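You operate a simulated robot arm through the tools that you are given. There is no shell and no other tool. Be economical: measure what you need, move in short steps, check, and stop when the job is done.

You are at the controls of a simulated robot arm. One attempt, no reset.

Task
Grease the orange sleeve on the turntable; put it in the ready tray.
Fine: turn it under the nozzle, give the green grease knob a quarter turn, then bring pocket 56 back to the orange mark; leave the purple lock rocker on Free.

Only the result counts: the job must be done as asked and must still hold three seconds after the hand-in. Knocking over, shifting, dropping, spilling or breaking anything else fails it.

Robot
A 6-joint arm with a two-finger parallel gripper, fixed in place. Base frame: the origin is at the foot of the arm, x ahead of it, y to its left, z up; the work surface is at about z = 0.8. Readings come in m, degrees, newtons and seconds.
With the tool pointing down near the work surface it reaches from about 0.24 to 0.64 m from the base axis. Its first joint turns from -66.0 to 66.0 degrees. Payload 2.7 kg.
Tool frame: the origin (TCP) lies between the finger pads and is the grasp point; the fingertips stand 0.023 m ahead of it; z points along the fingers, y is the line along which they close. Largest opening 0.094 m; finger width 0.038, thickness 0.01; the body of the gripper, 0.054 by 0.096 m, starts 0.039 m behind the TCP.
Orientation is that of the tool frame in the base frame, as a unit quaternion [w, x, y, z]. With the fingers straight down and closing along the base's y, the tool's x points along the base's -x, its y along +y and its z along -z.

Tools
- The arm moves only by the tool send_rows. Its argument "plan" is one flat list of numbers, 7 for each row, row after row: the shift along the tool's x, y, z in units of 400 mm (1.0 is 400 mm), then the turn, a rotation vector about the tool's x, y, z in units of 180 degrees (1.0 is 180 degrees), then the finger opening in m, from 0 to 0.094. In form: [tx, ty, tz, ax, ay, az, hand, tx, ty, tz, ax, ay, az, hand, ...]. A call has 1 to 10 rows; each row is the pose to reach, as a shift and turn from the pose commanded when the call began, along the tool's axes at that moment. A call with a number of a shift or a turn outside -1 to 1 is refused whole. A row lasts 0.2 s, in which the tool goes at most 0.05 m and 8.6 degrees; a call with a longer step from one row to the next is refused whole, and so is a gripper value outside its range. Where a pose cannot be reached the arm comes as near as it can. A force on the tool above 40 N (or 10 N above the force at the start of the call, whichever is more), or a blocked arm, ends the call early, and 0.2 s more pass. Each finger travels about 0.045 m/s and halts on what it meets, pressing with about 28 N; the grip force reading is that of the motor and also rises with nothing between the fingers. The clock runs only during rows and for 0.2 s after the last one: add rows that repeat a pose to give the fingers time. The reply holds the time, the measured pose of the TCP, the force on the tool along the base axes, the opening and the grip force, in the units named above and with some noise.
- Cameras (640 x 400 px; columns grow to the right, rows downward): "scene" is fixed at [0.0918, -0.4557, 1.4019]; the picture's right is [0.52, -0.86, 0.00], its down [-0.52, -0.31, -0.80] and it looks along [0.68, 0.41, -0.60] (base axes); focal length 317 px, centre (320, 200). "wrist" rides on the gripper at [0.086, 0.016, -0.075] in the tool frame; the picture's right is [-0.18, 0.98, 0.00], its down [-0.58, -0.11, -0.81] and it looks along [-0.79, -0.15, 0.59] (tool axes); focal length 243 px, centre (320, 200). There is no depth. A picture from a camera that has moved, and an enlarged one, comes with that camera's place and axes in the base frame and with its lens.
- capture(camera): a new picture of that camera. No time passes.
- zoom(camera, box): a new picture of the part [left, top, right, bottom] of that camera's present view, enlarged. No time passes.
- close_job(): hands the job in; it is judged then, once.

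Go step by step. Nothing tells you positions but the pictures and the camera data: compare them with the known pose of the tool, close in by small moves and look again before you grip or let go. The budget is 120 turns and 76 pictures, counting those below and the enlarged ones. Unless the task says otherwise, let go and move clear before handing in, and close with one line.

The tools are called after "Emit:" as name(argument=value, ...) on one line, values as JSON. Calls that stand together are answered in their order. send_rows: Moves the arm, as the interface text tells. Its arguments: {"type":"object","properties":{"plan":{"type":"array","items":{"type":"number"}}},"required":["plan"]} The other tools are called the same way: capture (camera) takes a picture; zoom (camera, box) takes an enlarged picture of a part of a camera's view; close_job () hands the job in.

At the start:

```text
time_s: 0.0
position: [0.3824, -0.1952, 1.2199]
ee_rot: [0.001, -0.001, 1.0, 0.0]
force: [0.1, -0.3, 0.3]
finger_gap: 0.0938
grasp_force: 0.1
```

scene: 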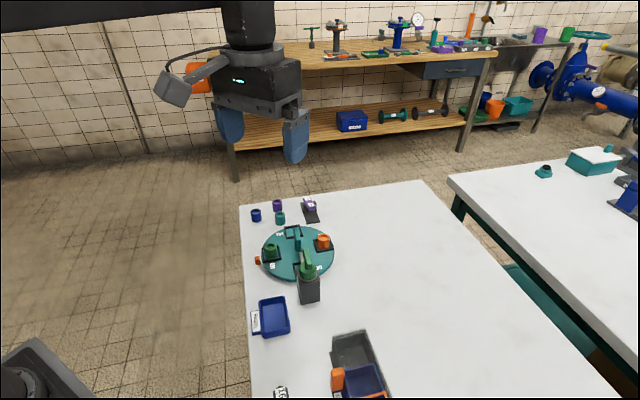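
wrist: 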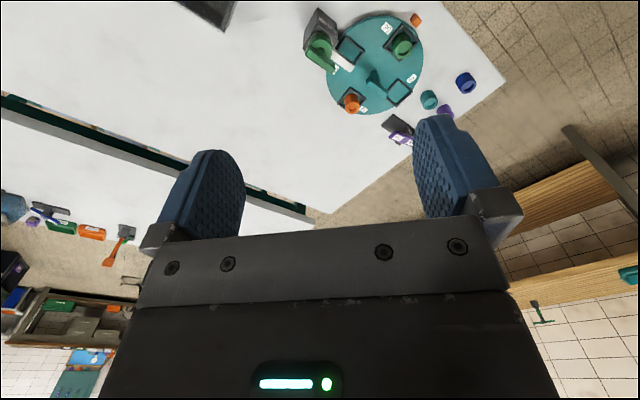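

The scene shows a turntable with sleeves, a grease stand, trays and a rocker. I'll zoom in to identify them.

Emit:
zoom(camera="scene", box=[240, 190, 350, 260])

Emit:
zoom(camera="scene", box=[240, 220, 350, 290])

Emit:
zoom(camera="scene", box=[230, 280, 400, 400])

Emit:
zoom(camera="wrist", box=[290, 0, 490, 140])

```text
5.71 times, centred on (295, 225) of scene
camera zoom: at [0.0918, -0.4557, 1.4019], right [0.52, -0.86, 0.0], down [-0.52, -0.31, -0.8], along [0.68, 0.41, -0.6], focal length 1812 px, centre (463, 57)
```

zoom: 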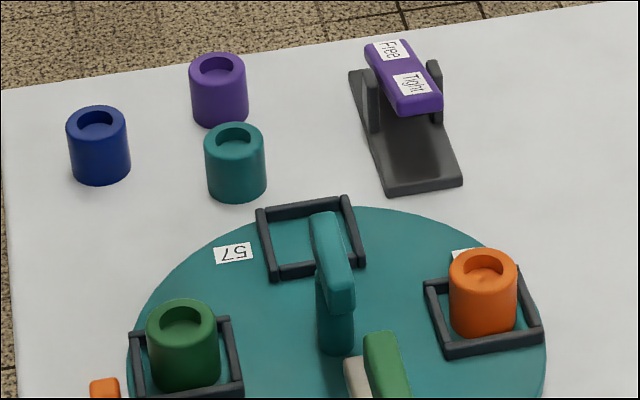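

```text
5.71 times, centred on (295, 255) of scene
camera zoom: at [0.0918, -0.4557, 1.4019], right [0.52, -0.86, 0.0], down [-0.52, -0.31, -0.8], along [0.68, 0.41, -0.6], focal length 1812 px, centre (463, -114)
```

zoom: 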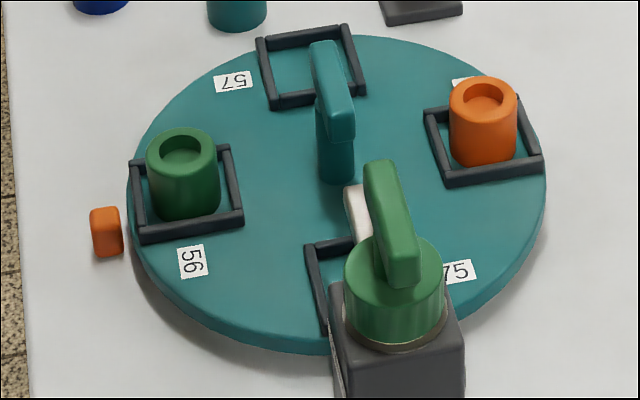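

```text
3.33 times, centred on (315, 340) of scene
camera zoom: at [0.0918, -0.4557, 1.4019], right [0.52, -0.86, 0.0], down [-0.52, -0.31, -0.8], along [0.68, 0.41, -0.6], focal length 1057 px, centre (337, -267)
```

zoom: 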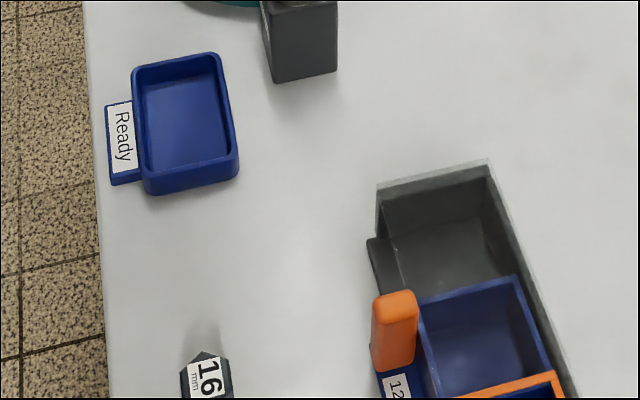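

```text
2.86 times, centred on (390, 70) of wrist
camera zoom: at [0.2946, -0.1788, 1.2943], right [0.18, 0.98, 0.0], down [0.58, -0.11, 0.81], along [0.79, -0.15, -0.59], focal length 693 px, centre (120, 571)
```

zoom: 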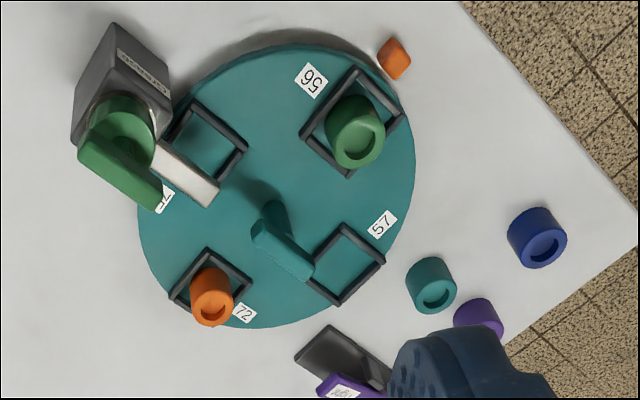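

I've located the main parts roughly: turntable near (0.53, -0.13), greaser near (0.46, -0.20), Ready tray near (0.37, -0.18) and rocker near (0.70, -0.06). I'll move in for a closer wrist view.

Emit:
send_rows(plan=[-0.02, 0.0675, 0.07, 0, 0, 0, 0.094, -0.04, 0.135, 0.14, 0, 0, 0, 0.094, -0.06, 0.2025, 0.21, 0, 0, 0, 0.094, -0.08, 0.27, 0.28, 0, 0, 0, 0.094, -0.1, 0.3375, 0.35, 0, 0, 0, 0.094, -0.1, 0.3375, 0.35, 0, 0, 0, 0.094])

Emit:
capture(camera="wrist")

```text
time_s: 1.4
position: [0.4208, -0.06, 1.0798]
ee_rot: [0.001, -0.001, 1.0, 0.0]
force: [-0.1, -0.3, -0.4]
finger_gap: 0.094
grasp_force: 0.0
```

```text
69 pictures are left
camera wrist: at [0.3351, -0.0434, 1.1547], right [0.18, 0.98, 0.0], down [0.58, -0.11, 0.81], along [0.79, -0.15, -0.59], focal length 243 px, centre (320, 200)
```

wrist: 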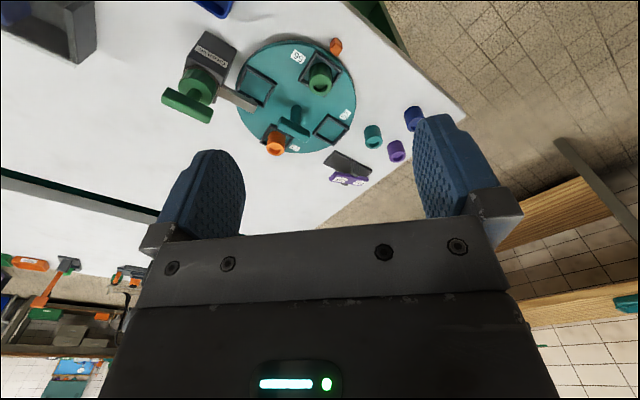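

Emit:
zoom(camera="wrist", box=[300, 130, 420, 205])

Emit:
zoom(camera="wrist", box=[150, 20, 380, 164])

Emit:
zoom(camera="scene", box=[290, 190, 330, 225])

```text
5.33 times, centred on (360, 168) of wrist
camera zoom: at [0.3351, -0.0434, 1.1547], right [0.18, 0.98, 0.0], down [0.58, -0.11, 0.81], along [0.79, -0.15, -0.59], focal length 1294 px, centre (107, 373)
```

zoom: 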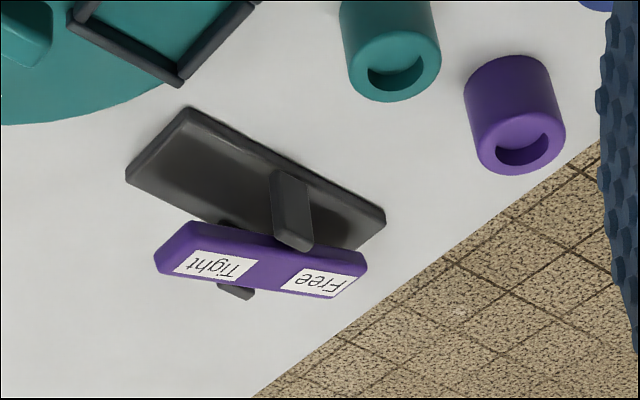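

```text
2.78 times, centred on (265, 92) of wrist
camera zoom: at [0.3351, -0.0434, 1.1547], right [0.18, 0.98, 0.0], down [0.58, -0.11, 0.81], along [0.79, -0.15, -0.59], focal length 674 px, centre (473, 500)
```

zoom: 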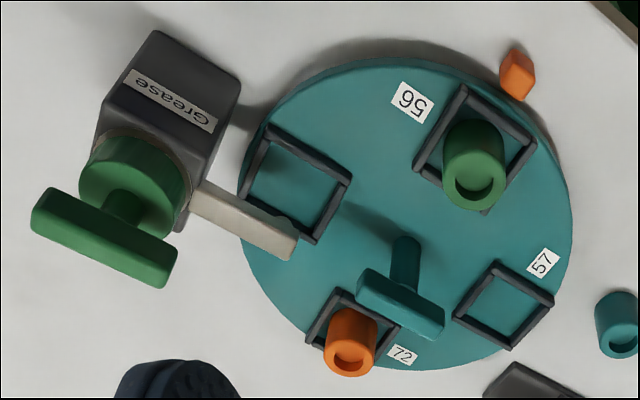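

```text
11.43 times, centred on (310, 208) of scene
camera zoom: at [0.0919, -0.4557, 1.4019], right [0.52, -0.86, 0.0], down [-0.52, -0.31, -0.8], along [0.68, 0.41, -0.6], focal length 3624 px, centre (434, 114)
```

zoom: 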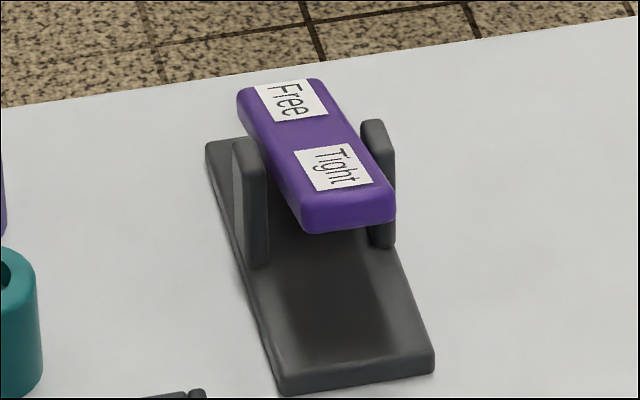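

The rocker's Free end is already about 18 mm lower than its Tight end, so it is on Free. The turntable's T-bar is near (0.54, -0.12, 0.875) and lies at 45°. I'll check the gripper's shape for clearance and look more closely.

Emit:
capture(camera="scene")

```text
65 pictures are left
```

scene: 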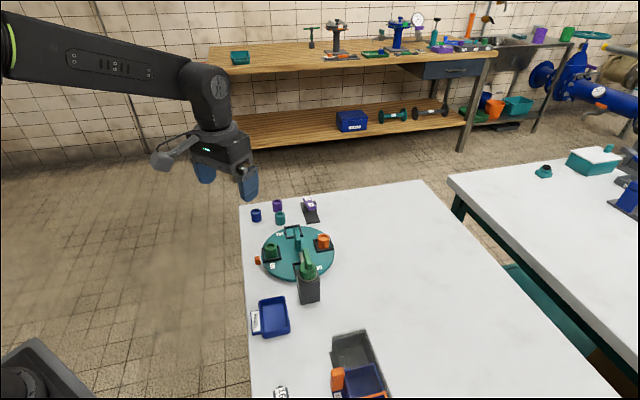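

The camera sits on a side bracket, so I'll yaw 45° and lean the tool to keep it clear of the grease knob. Next is a hover above the turntable handle.

Emit:
send_rows(plan=[-0.0621, -0.0125, 0.0333, 0, 0, -0.0417, 0.05, -0.1242, -0.025, 0.0667, 0, 0, -0.0833, 0.04, -0.1862, -0.0375, 0.1, 0, 0, -0.125, 0.04, -0.2483, -0.05, 0.1333, 0, 0, -0.1667, 0.04, -0.3104, -0.0625, 0.1667, 0, 0, -0.2083, 0.04, -0.3725, -0.075, 0.2, 0, 0, -0.25, 0.04, -0.3725, -0.075, 0.2, 0, 0, -0.25, 0.04])

Emit:
send_rows(plan=[0, 0, 0, 0, 0.037, 0, 0.04, 0, 0, 0, 0, 0.074, 0, 0.04, 0, 0, 0, 0, 0.111, 0, 0.04, 0, 0, 0, 0, 0.111, 0, 0.04])

Emit:
capture(camera="wrist")

Emit:
zoom(camera="scene", box=[200, 160, 360, 300])

```text
time_s: 3.0
position: [0.5693, -0.0885, 1.0003]
ee_rot: [0.001, -0.384, 0.923, 0.001]
force: [0.0, 0.1, -0.3]
finger_gap: 0.0402
grasp_force: 0.2
```

```text
time_s: 4.0
position: [0.5699, -0.0901, 0.9998]
ee_rot: [-0.16, -0.377, 0.91, -0.067]
force: [-0.9, 0.1, -0.7]
finger_gap: 0.0401
grasp_force: 0.0
```

```text
64 pictures are left
camera wrist: at [0.5192, -0.1174, 1.0994], right [-0.57, 0.82, -0.06], down [0.66, 0.51, 0.56], along [0.49, 0.28, -0.83], focal length 243 px, centre (320, 200)
```

wrist: 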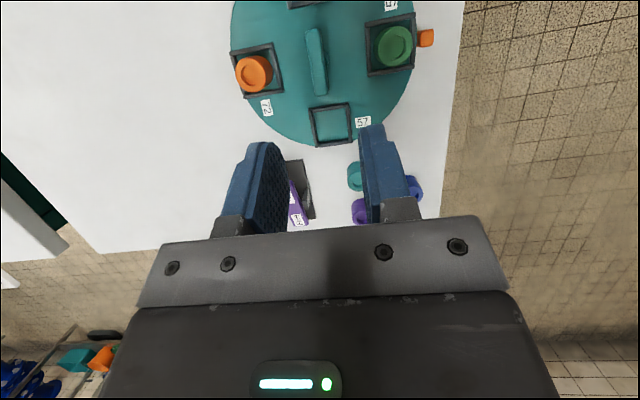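

```text
2.86 times, centred on (280, 230) of scene
camera zoom: at [0.0918, -0.4557, 1.4019], right [0.52, -0.86, 0.0], down [-0.52, -0.31, -0.8], along [0.68, 0.41, -0.6], focal length 906 px, centre (434, 114)
```

zoom: 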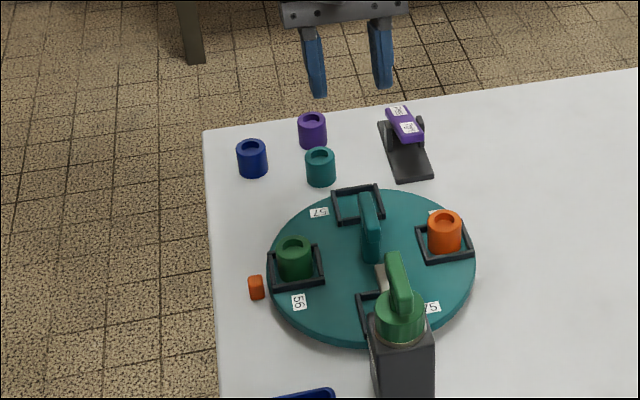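

The handle bar centre is about (0.5435, -0.1205, 0.875), at 45.5°. I'm descending along the tool axis to straddle it.

Emit:
send_rows(plan=[-0.003, -0.002, 0.08, 0, 0, 0, 0.04, -0.007, -0.004, 0.16, 0, 0, 0, 0.04, -0.01, -0.006, 0.24, 0, 0, 0, 0.04, -0.013, -0.007, 0.29, 0, 0, 0, 0.04, -0.015, -0.007, 0.335, 0, 0, 0, 0.04])

Emit:
zoom(camera="scene", box=[240, 180, 350, 290])

Emit:
capture(camera="wrist")

```text
time_s: 5.2
position: [0.5441, -0.1186, 0.8707]
ee_rot: [-0.159, -0.377, 0.91, -0.066]
force: [0.2, -0.8, 0.2]
finger_gap: 0.0402
grasp_force: 0.1
```

```text
3.64 times, centred on (295, 235) of scene
camera zoom: at [0.0918, -0.4557, 1.4019], right [0.52, -0.86, 0.0], down [-0.52, -0.31, -0.8], along [0.68, 0.41, -0.6], focal length 1153 px, centre (411, 73)
```

zoom: 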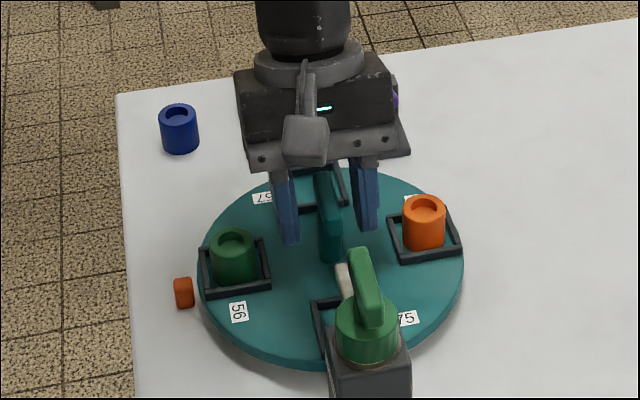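

```text
61 pictures are left
camera wrist: at [0.4926, -0.1466, 0.9697], right [-0.57, 0.82, -0.06], down [0.66, 0.5, 0.56], along [0.49, 0.28, -0.83], focal length 243 px, centre (320, 200)
```

wrist: 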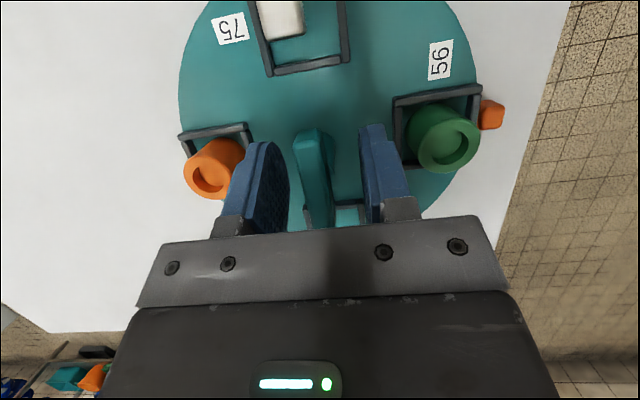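

The fingers straddle the bar, so I'm closing on it.

Emit:
send_rows(plan=[0, 0, 0, 0, 0, 0, 0, 0, 0, 0, 0, 0, 0, 0, 0, 0, 0, 0, 0, 0, 0])

Emit:
capture(camera="wrist")

```text
time_s: 6.0
position: [0.5448, -0.1189, 0.871]
ee_rot: [-0.158, -0.376, 0.911, -0.067]
force: [12.3, -10.9, -7.5]
finger_gap: 0.0156
grasp_force: 45.0
```

```text
60 pictures are left
camera wrist: at [0.4933, -0.1476, 0.97], right [-0.57, 0.82, -0.07], down [0.66, 0.5, 0.56], along [0.49, 0.28, -0.82], focal length 243 px, centre (320, 200)
```

wrist: 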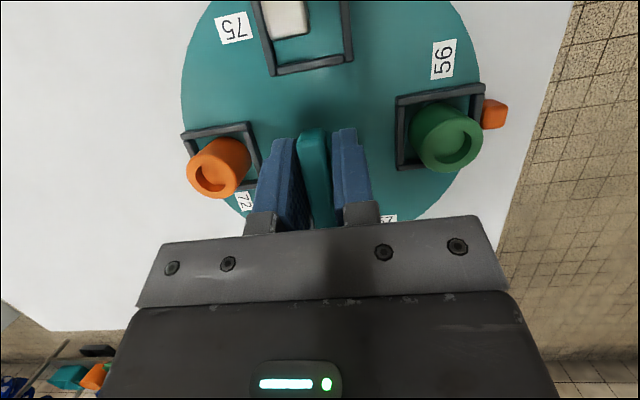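

It's gripped with a small lateral load. I'll shift 2 mm to relieve that and then test a clockwise turn.

Emit:
send_rows(plan=[0, -0.005, 0, 0, 0, 0, 0, 0, -0.005, 0, 0, 0, 0, 0])

Emit:
send_rows(plan=[0, 0, 0, -0.0076, 0, 0.0209, 0, 0, 0, 0, -0.0152, 0, 0.0418, 0, 0, 0, 0, -0.0228, 0, 0.0627, 0, 0, 0, 0, -0.0228, 0, 0.0627, 0])

Emit:
capture(camera="wrist")

```text
time_s: 6.6
position: [0.5449, -0.1208, 0.8705]
ee_rot: [-0.161, -0.377, 0.91, -0.064]
force: [-4.2, -0.6, -8.5]
finger_gap: 0.0157
grasp_force: 44.6
```

```text
time_s: 7.6
position: [0.5452, -0.1202, 0.8708]
ee_rot: [-0.168, -0.281, 0.944, -0.047]
force: [-17.2, 19.0, -5.1]
finger_gap: 0.0154
grasp_force: 45.0
```

```text
59 pictures are left
camera wrist: at [0.4895, -0.1366, 0.9704], right [-0.39, 0.92, -0.06], down [0.75, 0.35, 0.56], along [0.53, 0.17, -0.83], focal length 243 px, centre (320, 200)
```

wrist: 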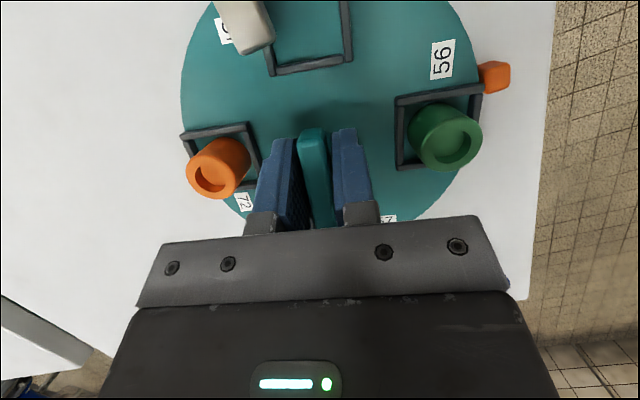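

The turntable turns with the tool and is free. There's still a lateral load, so I'll shift slightly along +y and keep checking.

Emit:
send_rows(plan=[0, 0.004, 0, 0, 0, 0, 0, 0, 0.004, 0, 0, 0, 0, 0])

Emit:
send_rows(plan=[0, 0, 0, -0.0076, 0, 0.0209, 0, 0, 0, 0, -0.0152, 0, 0.0418, 0, 0, 0, 0, -0.0228, 0, 0.0627, 0, 0, 0, 0, -0.0228, 0, 0.0627, 0])

```text
time_s: 8.2
position: [0.5449, -0.1196, 0.8701]
ee_rot: [-0.167, -0.28, 0.944, -0.049]
force: [-2.0, 12.3, -21.0]
finger_gap: 0.0155
grasp_force: 44.7
```

```text
time_s: 9.2
position: [0.5449, -0.1202, 0.8719]
ee_rot: [-0.17, -0.178, 0.969, -0.03]
force: [3.3, 9.0, -29.5]
finger_gap: 0.0155
grasp_force: 44.6
```

Emit:
send_rows(plan=[-0.0014, 0, 0.004, 0, 0, 0, 0, -0.0014, 0, 0.004, 0, 0, 0, 0])

Emit:
send_rows(plan=[0, 0, 0, -0.0076, 0, 0.0209, 0, 0, 0, 0, -0.0152, 0, 0.0418, 0, 0, 0, 0, -0.0228, 0, 0.0627, 0, 0, 0, 0, -0.0228, 0, 0.0627, 0])

Emit:
capture(camera="wrist")

```text
time_s: 9.8
position: [0.5446, -0.1201, 0.8702]
ee_rot: [-0.171, -0.18, 0.968, -0.031]
force: [0.1, 12.8, -19.6]
finger_gap: 0.0155
grasp_force: 44.9
```

```text
time_s: 10.8
position: [0.544, -0.1206, 0.8708]
ee_rot: [-0.173, -0.077, 0.982, -0.013]
force: [-3.3, 14.4, -9.6]
finger_gap: 0.0159
grasp_force: 45.1
```

```text
58 pictures are left
camera wrist: at [0.487, -0.1124, 0.9704], right [0.02, 1.0, -0.06], down [0.83, 0.02, 0.56], along [0.56, -0.06, -0.83], focal length 243 px, centre (320, 200)
```

wrist: 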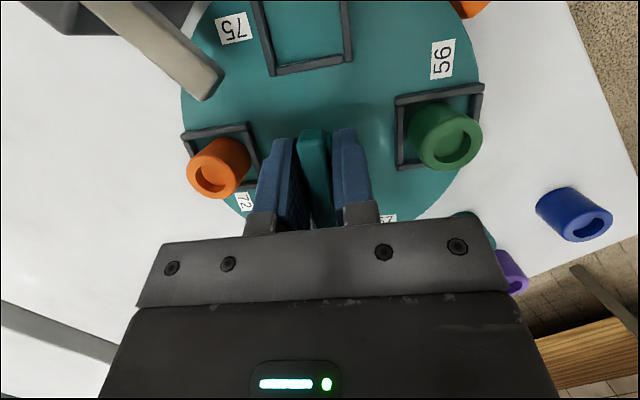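

Turning is smooth, with 9° of tool yaw left of the original 45°. I'll continue 54° more in two parts.

Emit:
send_rows(plan=[0, 0.001, 0, -0.0128, 0, 0.0353, 0, 0, 0.001, 0, -0.0257, 0, 0.0705, 0, 0, 0.001, 0, -0.0385, 0, 0.1058, 0, 0, 0.001, 0, -0.0513, 0, 0.141, 0, 0, 0.001, 0, -0.0513, 0, 0.141, 0])

Emit:
send_rows(plan=[0, 0, 0, -0.0128, 0, 0.0353, 0, 0, 0, 0, -0.0257, 0, 0.0705, 0, 0, 0, 0, -0.0385, 0, 0.1058, 0, 0, 0, 0, -0.0385, 0, 0.1058, 0])

Emit:
capture(camera="wrist")

Emit:
zoom(camera="scene", box=[240, 210, 350, 290])

```text
time_s: 12.0
position: [0.5428, -0.1196, 0.8715]
ee_rot: [-0.171, 0.154, 0.973, 0.027]
force: [-4.2, 16.4, 4.1]
finger_gap: 0.0154
grasp_force: 45.0
```

```text
time_s: 13.0
position: [0.5459, -0.1206, 0.8702]
ee_rot: [-0.164, 0.324, 0.93, 0.057]
force: [-12.9, 14.2, 10.8]
finger_gap: 0.0154
grasp_force: 45.1
```

```text
57 pictures are left
camera wrist: at [0.511, -0.0723, 0.9704], right [0.75, 0.66, -0.06], down [0.58, -0.6, 0.56], along [0.33, -0.45, -0.83], focal length 243 px, centre (320, 200)
```

wrist: 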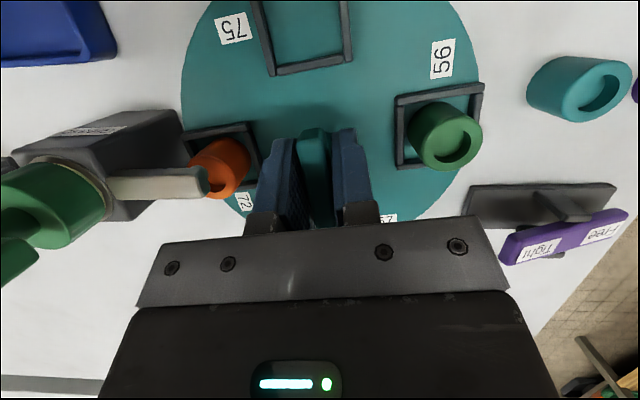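

```text
5.00 times, centred on (295, 250) of scene
camera zoom: at [0.0913, -0.4553, 1.402], right [0.52, -0.86, 0.0], down [-0.52, -0.31, -0.8], along [0.68, 0.41, -0.6], focal length 1585 px, centre (445, -50)
```

zoom: 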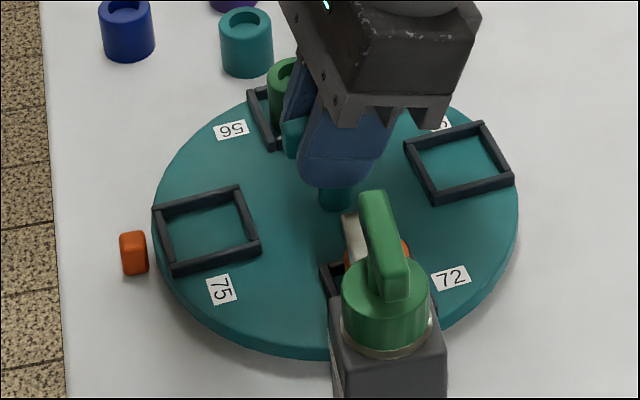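

The orange sleeve is nearly under the nozzle, with 83.3° done. I'll turn the last 6.7°.

Emit:
send_rows(plan=[0, 0, 0, -0.0128, 0, 0.0353, 0, 0, 0, 0, -0.0128, 0, 0.0353, 0])

Emit:
capture(camera="wrist")

Emit:
zoom(camera="scene", box=[240, 220, 350, 290])

```text
time_s: 13.6
position: [0.5438, -0.1207, 0.872]
ee_rot: [-0.16, 0.378, 0.909, 0.066]
force: [-13.1, 10.7, 12.1]
finger_gap: 0.0155
grasp_force: 45.3
```

```text
55 pictures are left
camera wrist: at [0.5168, -0.0687, 0.9704], right [0.82, 0.57, -0.06], down [0.5, -0.66, 0.56], along [0.28, -0.49, -0.83], focal length 243 px, centre (320, 200)
```

wrist: 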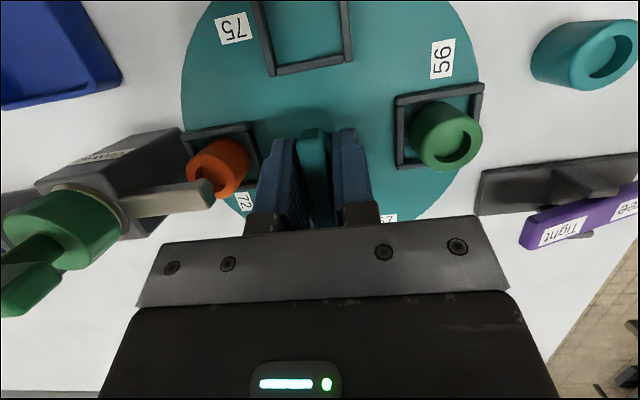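

```text
5.71 times, centred on (295, 255) of scene
camera zoom: at [0.0913, -0.4554, 1.402], right [0.52, -0.86, 0.0], down [-0.52, -0.31, -0.8], along [0.68, 0.41, -0.6], focal length 1812 px, centre (463, -114)
```

zoom: 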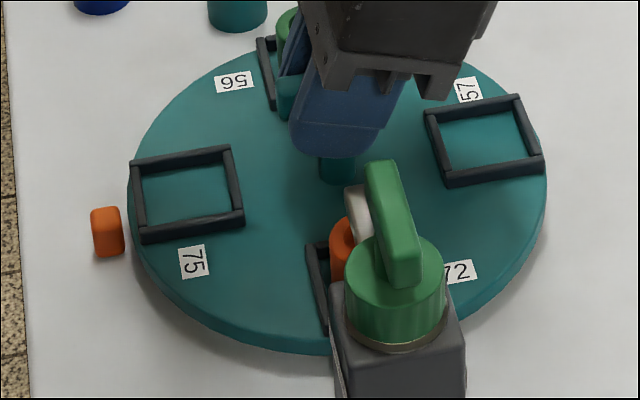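

The pocket positions match the initial picture exactly. I'm releasing and retreating along the tool axis.

Emit:
send_rows(plan=[0, 0, 0, 0, 0, 0, 0.04, 0, 0, 0, 0, 0, 0, 0.04, 0, 0, 0, 0, 0, 0, 0.04, 0, 0, -0.1, 0, 0, 0, 0.04, 0, 0, -0.2, 0, 0, 0, 0.04, 0, 0, -0.3, 0, 0, 0, 0.04, 0, 0, -0.4, 0, 0, 0, 0.04])

Emit:
send_rows(plan=[0, 0, 0, 0.0143, 0, -0.0392, 0.05, 0, 0, 0, 0.0285, 0, -0.0783, 0.06, 0, 0, 0, 0.0428, 0, -0.1175, 0.06, 0, 0, 0, 0.057, 0, -0.1567, 0.06, 0, 0, 0, 0.0713, 0, -0.1958, 0.06, 0, 0, 0, 0.0855, 0, -0.235, 0.06])

Emit:
send_rows(plan=[0, 0, 0, 0, -0.037, 0, 0.06, 0, 0, 0, 0, -0.074, 0, 0.06, 0, 0, 0, 0, -0.111, 0, 0.06])

Emit:
capture(camera="wrist")

Emit:
zoom(camera="scene", box=[240, 210, 350, 310])

```text
time_s: 15.2
position: [0.5585, -0.1538, 0.9992]
ee_rot: [-0.16, 0.377, 0.91, 0.067]
force: [0.3, -0.6, 0.7]
finger_gap: 0.0401
grasp_force: 0.2
out of reach, approached as far as the arm can: row 6, 7
```

```text
time_s: 16.6
position: [0.5586, -0.1505, 0.999]
ee_rot: [-0.173, -0.001, 0.985, 0.0]
force: [-1.0, -1.1, -0.1]
finger_gap: 0.0601
grasp_force: 0.0
out of reach, approached as far as the arm can: row 2, 3, 4, 5
```

```text
time_s: 17.4
position: [0.5598, -0.1508, 0.9982]
ee_rot: [0.002, 0.0, 1.0, 0.0]
force: [0.0, -0.5, -0.5]
finger_gap: 0.06
grasp_force: 0.1
```

```text
53 pictures are left
camera wrist: at [0.4734, -0.1343, 1.0721], right [0.18, 0.98, 0.0], down [0.58, -0.11, 0.81], along [0.79, -0.15, -0.59], focal length 243 px, centre (320, 200)
```

wrist: 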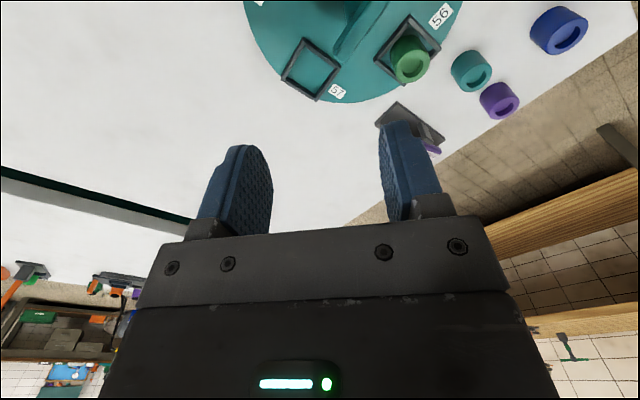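

```text
4.00 times, centred on (295, 260) of scene
camera zoom: at [0.0918, -0.4557, 1.4019], right [0.52, -0.86, 0.0], down [-0.52, -0.31, -0.8], along [0.68, 0.41, -0.6], focal length 1268 px, centre (420, -40)
```

zoom: 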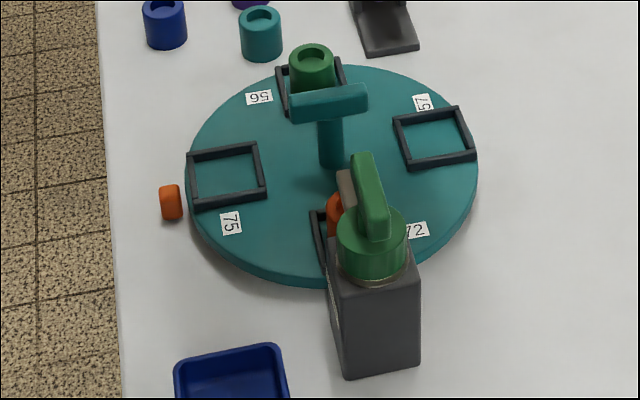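

Released cleanly, and the table stayed put with 72 under the nozzle. Next I'll move to view the grease knob from above.

Emit:
send_rows(plan=[0.03, -0.01, -0.1, 0, 0, 0, 0.06, 0.12, -0.05, -0.105, 0, 0, 0, 0.06, 0.2, -0.085, -0.105, 0, 0, 0, 0.06, 0.28, -0.12, -0.105, 0, 0, 0, 0.06, 0.35, -0.15, -0.105, 0, 0, 0, 0.06, 0.35, -0.15, -0.105, 0, 0, 0, 0.06])

Emit:
zoom(camera="wrist", box=[200, 0, 460, 200])

Emit:
zoom(camera="scene", box=[280, 230, 340, 310])

```text
time_s: 18.8
position: [0.4194, -0.2096, 1.0393]
ee_rot: [0.001, 0.0, 1.0, -0.001]
force: [-0.2, 0.2, -0.5]
finger_gap: 0.0598
grasp_force: 0.0
```

```text
2.00 times, centred on (330, 100) of wrist
camera zoom: at [0.3336, -0.1932, 1.1143], right [0.18, 0.98, 0.0], down [0.58, -0.11, 0.81], along [0.79, -0.15, -0.59], focal length 485 px, centre (300, 400)
```

zoom: 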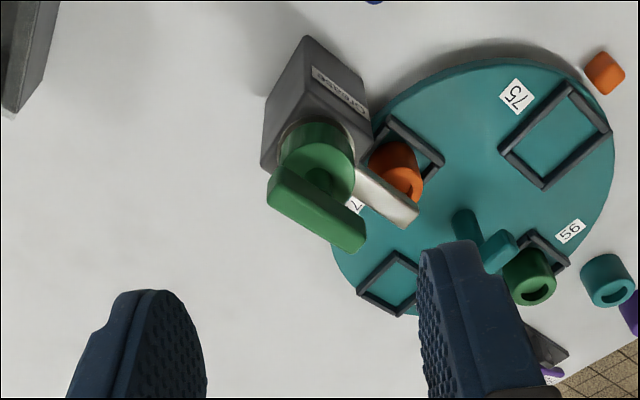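

```text
5.00 times, centred on (310, 270) of scene
camera zoom: at [0.0918, -0.4557, 1.4019], right [0.52, -0.86, 0.0], down [-0.52, -0.31, -0.8], along [0.68, 0.41, -0.6], focal length 1585 px, centre (370, -150)
```

zoom: 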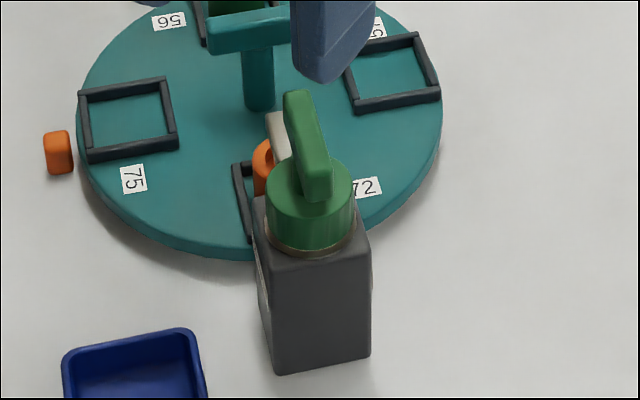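

The knob's bar is at about (0.455, -0.208, 0.925), also at 45°. I'll yaw 45° and hover above it.

Emit:
send_rows(plan=[-0.015, 0.001, 0.0167, 0, 0, -0.0417, 0.05, -0.03, 0.002, 0.0333, 0, 0, -0.0833, 0.04, -0.045, 0.003, 0.05, 0, 0, -0.125, 0.04, -0.06, 0.004, 0.0667, 0, 0, -0.1667, 0.04, -0.075, 0.005, 0.0833, 0, 0, -0.2083, 0.04, -0.09, 0.005, 0.1, 0, 0, -0.25, 0.04, -0.09, 0.005, 0.1, 0, 0, -0.25, 0.04])

Emit:
capture(camera="wrist")

Emit:
zoom(camera="scene", box=[260, 200, 360, 300])

```text
time_s: 20.4
position: [0.4572, -0.2093, 0.9998]
ee_rot: [0.001, -0.384, 0.923, 0.0]
force: [-0.2, -0.2, -0.3]
finger_gap: 0.04
grasp_force: 0.0
```

```text
49 pictures are left
camera wrist: at [0.3845, -0.2577, 1.0739], right [-0.57, 0.82, 0.0], down [0.49, 0.34, 0.81], along [0.67, 0.46, -0.59], focal length 243 px, centre (320, 200)
```

wrist: 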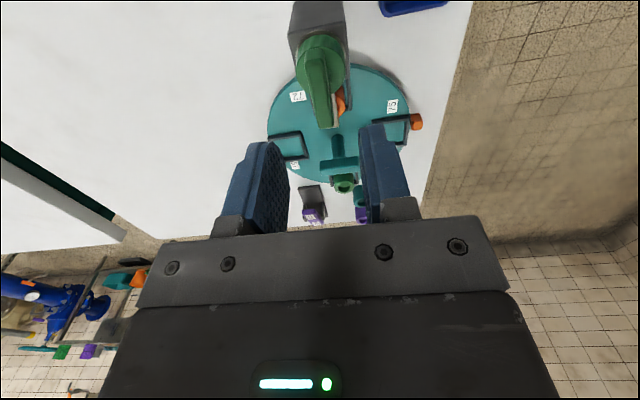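

```text
4.00 times, centred on (310, 250) of scene
camera zoom: at [0.0918, -0.4557, 1.4019], right [0.52, -0.86, 0.0], down [-0.52, -0.31, -0.8], along [0.68, 0.41, -0.6], focal length 1268 px, centre (360, 0)
```

zoom: 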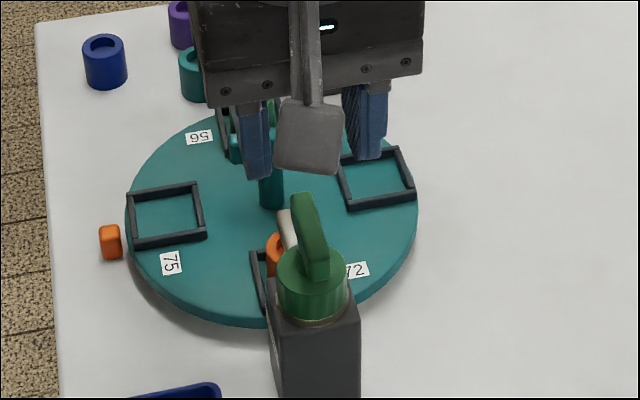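

I'm aligned within about 2 mm, so I'm descending to straddle the knob bar.

Emit:
send_rows(plan=[0.005, 0.003, 0.06, 0, 0, 0, 0.04, 0.005, 0.003, 0.12, 0, 0, 0, 0.04, 0.005, 0.003, 0.17, 0, 0, 0, 0.04, 0.005, 0.003, 0.2, 0, 0, 0, 0.04])

Emit:
capture(camera="wrist")

Emit:
zoom(camera="scene", box=[260, 210, 360, 310])

```text
time_s: 21.4
position: [0.4552, -0.2092, 0.9189]
ee_rot: [0.0, -0.382, 0.924, 0.0]
force: [0.1, 0.4, 0.2]
finger_gap: 0.0399
grasp_force: 0.0
```

```text
47 pictures are left
camera wrist: at [0.3829, -0.2593, 0.9936], right [-0.56, 0.83, 0.0], down [0.49, 0.33, 0.81], along [0.67, 0.46, -0.59], focal length 243 px, centre (320, 200)
```

wrist: 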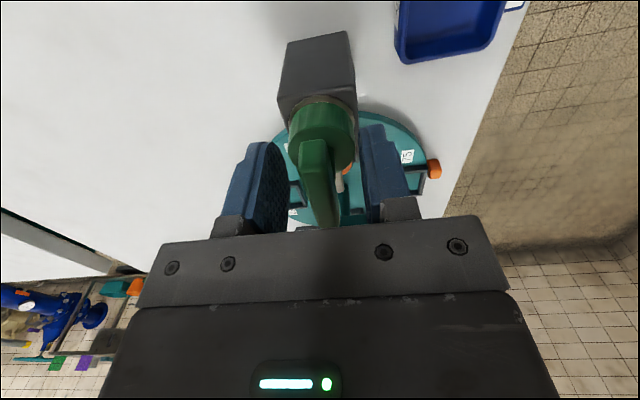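

```text
4.00 times, centred on (310, 260) of scene
camera zoom: at [0.0918, -0.4557, 1.4019], right [0.52, -0.86, 0.0], down [-0.52, -0.31, -0.8], along [0.68, 0.41, -0.6], focal length 1268 px, centre (360, -40)
```

zoom: 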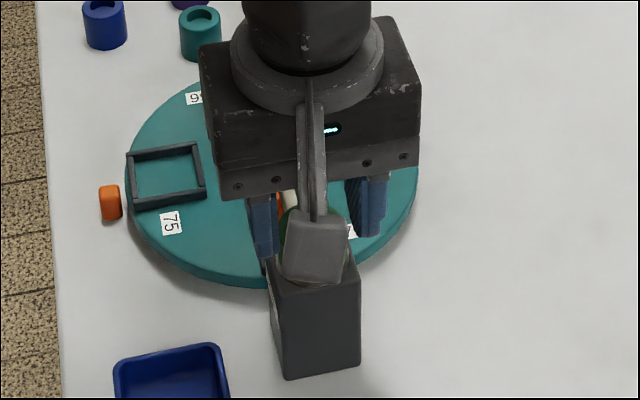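

The bar is between the fingers, so I'm closing.

Emit:
send_rows(plan=[0, -0.002, 0, 0, 0, 0, 0, 0, -0.002, 0, 0, 0, 0, 0, 0, -0.002, 0, 0, 0, 0, 0])

Emit:
capture(camera="wrist")

```text
time_s: 22.2
position: [0.4546, -0.2098, 0.9191]
ee_rot: [-0.001, -0.383, 0.924, 0.001]
force: [-6.7, 5.3, -0.3]
finger_gap: 0.0358
grasp_force: 44.7
```

```text
45 pictures are left
camera wrist: at [0.3826, -0.2589, 0.9936], right [-0.56, 0.83, 0.0], down [0.49, 0.33, 0.81], along [0.66, 0.46, -0.59], focal length 243 px, centre (320, 200)
```

wrist: 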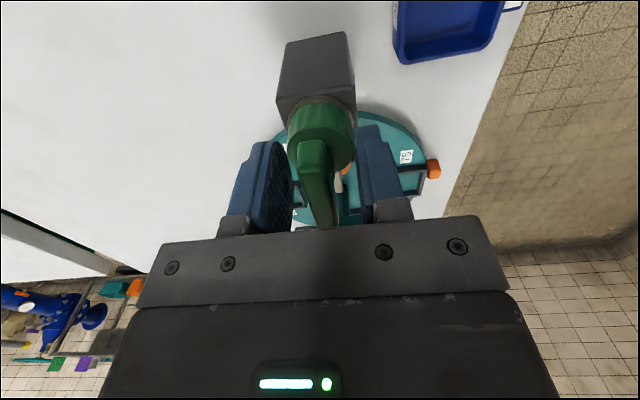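

The tips caught the knob's cylinder at 36 mm. I'll reopen, rise 13 mm and grip the bar instead.

Emit:
send_rows(plan=[0, 0, 0, 0, 0, 0, 0.045, 0, 0, 0, 0, 0, 0, 0.045, 0, 0, -0.033, 0, 0, 0, 0.045, 0, 0, -0.033, 0, 0, 0, 0, 0, 0, -0.033, 0, 0, 0, 0, 0, 0, -0.033, 0, 0, 0, 0, 0, 0, -0.033, 0, 0, 0, 0])

Emit:
capture(camera="wrist")

```text
time_s: 23.8
position: [0.4537, -0.2093, 0.932]
ee_rot: [0.0, -0.384, 0.923, 0.0]
force: [-6.9, 5.4, 4.8]
finger_gap: 0.0136
grasp_force: 45.1
```

```text
44 pictures are left
camera wrist: at [0.3824, -0.259, 1.0068], right [-0.57, 0.82, 0.0], down [0.49, 0.33, 0.81], along [0.67, 0.46, -0.59], focal length 243 px, centre (320, 200)
```

wrist: 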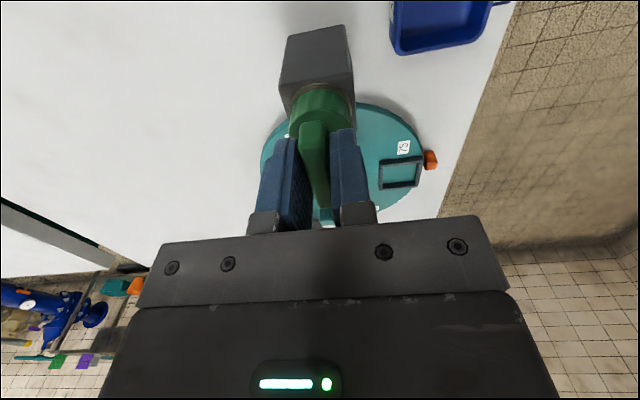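

The bar is gripped at 13.6 mm. I'll try a clockwise turn in small steps and watch the forces.

Emit:
send_rows(plan=[0, 0.002, 0, 0, 0, 0.04, 0, 0, 0.002, 0, 0, 0, 0.08, 0, 0, 0.002, 0, 0, 0, 0.08, 0])

Emit:
capture(camera="wrist")

```text
time_s: 24.6
position: [0.4548, -0.2093, 0.9335]
ee_rot: [0.001, -0.263, 0.965, -0.001]
force: [3.9, -5.5, -11.6]
finger_gap: 0.0138
grasp_force: 44.9
```

```text
43 pictures are left
camera wrist: at [0.3719, -0.2388, 1.0068], right [-0.34, 0.94, 0.0], down [0.56, 0.2, 0.81], along [0.76, 0.27, -0.59], focal length 243 px, centre (320, 200)
```

wrist: 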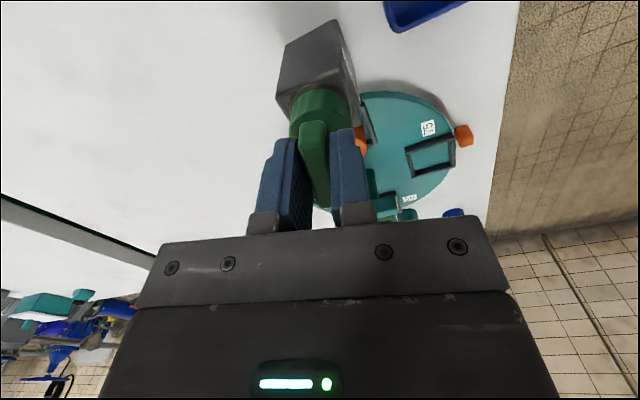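

The knob turns freely clockwise and I've done 14.4°. I'll continue the remaining 75.6°.

Emit:
send_rows(plan=[0, 0, 0, 0, 0, 0.042, 0, 0, 0, 0, 0, 0, 0.084, 0, 0, 0, 0, 0, 0, 0.126, 0, 0, 0, 0, 0, 0, 0.168, 0, 0, 0, 0, 0, 0, 0.21, 0, 0, 0, 0, 0, 0, 0.21, 0])

Emit:
send_rows(plan=[0, 0, 0, 0, 0, 0.042, 0, 0, 0, 0, 0, 0, 0.084, 0, 0, 0, 0, 0, 0, 0.126, 0, 0, 0, 0, 0, 0, 0.168, 0, 0, 0, 0, 0, 0, 0.21, 0, 0, 0, 0, 0, 0, 0.21, 0])

Emit:
capture(camera="wrist")

Emit:
zoom(camera="scene", box=[260, 210, 360, 310])

```text
time_s: 26.0
position: [0.4545, -0.2086, 0.9318]
ee_rot: [-0.002, 0.064, 0.998, 0.0]
force: [-3.2, 4.2, -21.0]
finger_gap: 0.0135
grasp_force: 45.4
```

```text
time_s: 27.4
position: [0.4549, -0.2074, 0.9328]
ee_rot: [-0.001, 0.383, 0.924, 0.001]
force: [2.0, 16.8, -17.0]
finger_gap: 0.0136
grasp_force: 45.2
```

```text
42 pictures are left
camera wrist: at [0.4054, -0.1342, 1.0071], right [0.83, 0.56, 0.0], down [0.33, -0.49, 0.81], along [0.45, -0.67, -0.59], focal length 243 px, centre (320, 200)
```

wrist: 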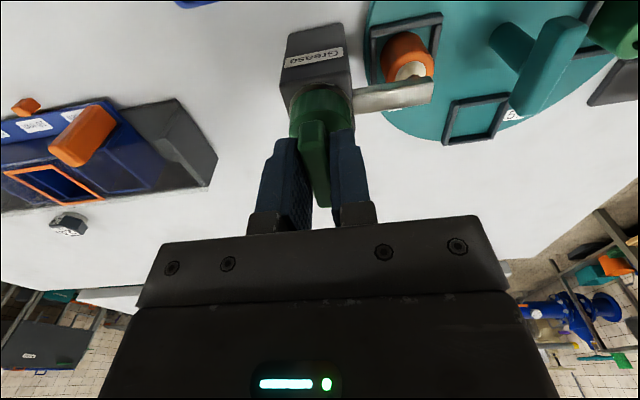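

```text
4.00 times, centred on (310, 260) of scene
camera zoom: at [0.0922, -0.4554, 1.402], right [0.52, -0.86, 0.0], down [-0.52, -0.31, -0.8], along [0.68, 0.41, -0.6], focal length 1268 px, centre (360, -40)
```

zoom: 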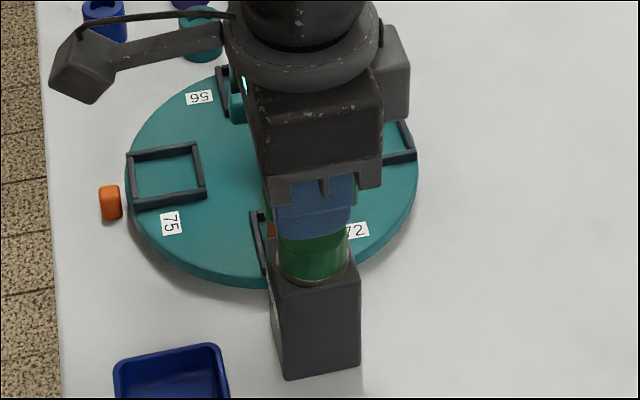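

Grease now shows inside the orange sleeve. I'm releasing the knob, rising, and moving to hover over the turntable handle with the lean applied.

Emit:
send_rows(plan=[0, 0, 0, 0, 0, 0, 0.045, 0, 0, 0, 0, 0, 0, 0.045, 0, 0, 0, 0, 0, 0, 0.045, 0, 0, -0.1, 0, 0, 0, 0.045, 0, 0, -0.17, 0, 0, 0, 0.045, 0, 0, -0.17, 0, 0, 0, 0.045])

Emit:
send_rows(plan=[-0.0219, 0.0775, 0.0094, 0, 0.0278, 0, 0.04, -0.0438, 0.155, 0.0188, 0, 0.0555, 0, 0.04, -0.0656, 0.2325, 0.0281, 0, 0.0833, 0, 0.04, -0.0875, 0.31, 0.0375, 0, 0.111, 0, 0.04, -0.0875, 0.31, 0.0375, 0, 0.111, 0, 0.04])

Emit:
capture(camera="wrist")

Emit:
zoom(camera="scene", box=[240, 200, 350, 300])

```text
time_s: 28.8
position: [0.4536, -0.2093, 0.9999]
ee_rot: [0.0, 0.383, 0.924, 0.002]
force: [-0.1, -0.4, 0.4]
finger_gap: 0.0448
grasp_force: 0.0
```

```text
time_s: 30.0
position: [0.5641, -0.1473, 0.9859]
ee_rot: [-0.16, 0.377, 0.91, 0.067]
force: [-0.3, -0.3, -0.5]
finger_gap: 0.0401
grasp_force: 0.1
out of reach, approached as far as the arm can: row 4
```

```text
40 pictures are left
camera wrist: at [0.537, -0.0956, 1.0862], right [0.82, 0.57, -0.06], down [0.5, -0.66, 0.56], along [0.28, -0.49, -0.83], focal length 243 px, centre (320, 200)
```

wrist: 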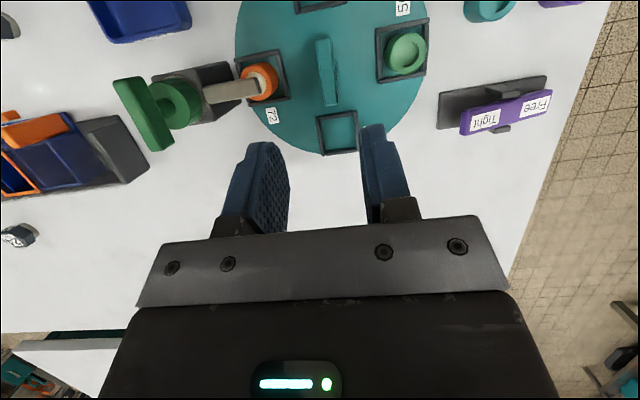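

```text
4.00 times, centred on (295, 250) of scene
camera zoom: at [0.0918, -0.4557, 1.4019], right [0.52, -0.86, 0.0], down [-0.52, -0.31, -0.8], along [0.68, 0.41, -0.6], focal length 1268 px, centre (420, 0)
```

zoom: 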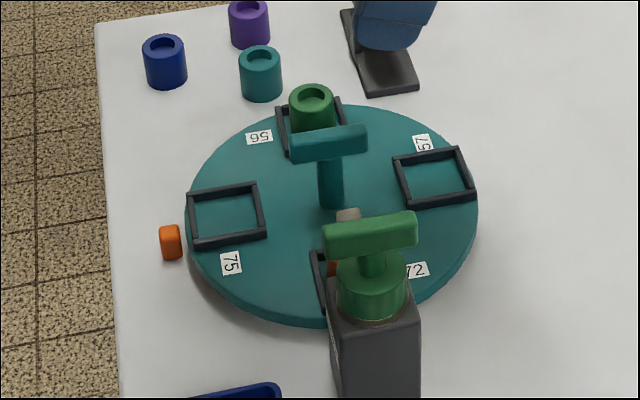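

The knob has turned exactly 90° and the table is still in place. I'm descending to regrip the turntable handle.

Emit:
send_rows(plan=[-0.004, 0.011, 0.08, 0, 0, 0, 0.04, -0.008, 0.011, 0.16, 0, 0, 0, 0.04, -0.013, 0.011, 0.24, 0, 0, 0, 0.04, -0.017, 0.011, 0.3025, 0, 0, 0, 0.04])

Emit:
capture(camera="wrist")

```text
time_s: 31.0
position: [0.5451, -0.1186, 0.8709]
ee_rot: [-0.159, 0.377, 0.91, 0.067]
force: [0.0, 0.7, -0.1]
finger_gap: 0.0402
grasp_force: 0.1
```

```text
38 pictures are left
camera wrist: at [0.5182, -0.0666, 0.9707], right [0.82, 0.57, -0.06], down [0.5, -0.66, 0.56], along [0.28, -0.49, -0.83], focal length 243 px, centre (320, 200)
```

wrist: 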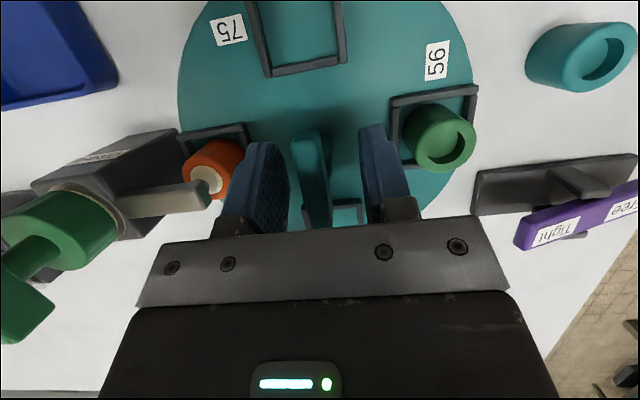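

The bar is slightly to the -y side, so I'll shift 2 mm and close.

Emit:
send_rows(plan=[0, -0.006, 0, 0, 0, 0, 0.03, 0, -0.006, 0, 0, 0, 0, 0, 0, -0.006, 0, 0, 0, 0, 0, 0, -0.006, 0, 0, 0, 0, 0])

Emit:
send_rows(plan=[0, 0, 0, 0.0128, 0, -0.0353, 0, 0, 0, 0, 0.0257, 0, -0.0705, 0, 0, 0, 0, 0.0385, 0, -0.1058, 0, 0, 0, 0, 0.0385, 0, -0.1058, 0])

```text
time_s: 32.0
position: [0.5452, -0.1199, 0.8715]
ee_rot: [-0.16, 0.377, 0.91, 0.065]
force: [0.1, -0.4, -0.9]
finger_gap: 0.0157
grasp_force: 44.9
```

```text
time_s: 33.0
position: [0.545, -0.1204, 0.8716]
ee_rot: [-0.169, 0.209, 0.962, 0.036]
force: [-5.3, 1.1, 5.3]
finger_gap: 0.0157
grasp_force: 45.2
```

Low forces this time. Continuing counter-clockwise.

Emit:
send_rows(plan=[0, 0, 0, 0.0128, 0, -0.0353, 0, 0, 0, 0, 0.0257, 0, -0.0705, 0, 0, 0, 0, 0.0385, 0, -0.1058, 0, 0, 0, 0, 0.0513, 0, -0.141, 0, 0, 0, 0, 0.0513, 0, -0.141, 0])

Emit:
send_rows(plan=[0, 0, 0, 0.0128, 0, -0.0353, 0, 0, 0, 0, 0.0257, 0, -0.0705, 0, 0, 0, 0, 0.0385, 0, -0.1058, 0, 0, 0, 0, 0.0513, 0, -0.141, 0, 0, 0, 0, 0.0513, 0, -0.141, 0])

Emit:
send_rows(plan=[0, 0, 0, 0.01, 0, -0.0274, 0, 0, 0, 0, 0.02, 0, -0.0548, 0, 0, 0, 0, 0.03, 0, -0.0823, 0, 0, 0, 0, 0.03, 0, -0.0823, 0])

Emit:
capture(camera="wrist")

Emit:
zoom(camera="scene", box=[240, 220, 350, 290])

```text
time_s: 34.2
position: [0.5448, -0.12, 0.8714]
ee_rot: [-0.171, -0.021, 0.985, -0.004]
force: [5.8, -2.6, 9.1]
finger_gap: 0.0154
grasp_force: 44.8
```

```text
time_s: 35.4
position: [0.5452, -0.1193, 0.8715]
ee_rot: [-0.167, -0.25, 0.953, -0.045]
force: [7.6, -11.4, 10.3]
finger_gap: 0.0153
grasp_force: 44.9
```

```text
time_s: 36.4
position: [0.544, -0.1199, 0.8706]
ee_rot: [-0.159, -0.378, 0.91, -0.068]
force: [6.2, -11.2, 18.3]
finger_gap: 0.0155
grasp_force: 45.1
```

```text
37 pictures are left
camera wrist: at [0.4934, -0.1476, 0.9706], right [-0.57, 0.82, -0.07], down [0.65, 0.51, 0.56], along [0.49, 0.28, -0.83], focal length 243 px, centre (320, 200)
```

wrist: 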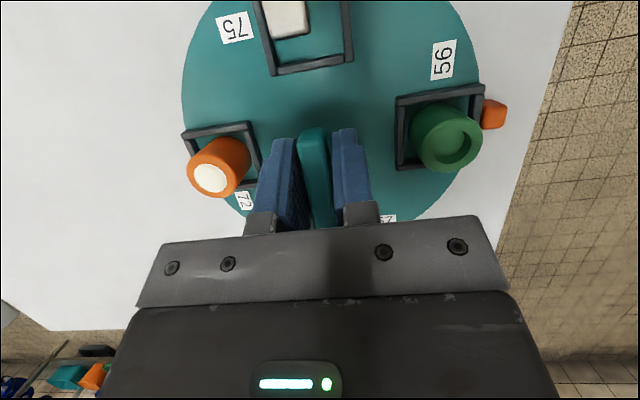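

```text
5.71 times, centred on (295, 255) of scene
camera zoom: at [0.0917, -0.4559, 1.4018], right [0.52, -0.86, 0.0], down [-0.52, -0.31, -0.8], along [0.68, 0.41, -0.6], focal length 1812 px, centre (463, -114)
```

zoom: 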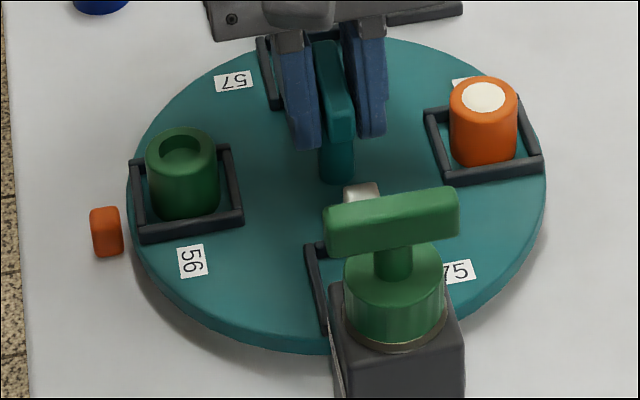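

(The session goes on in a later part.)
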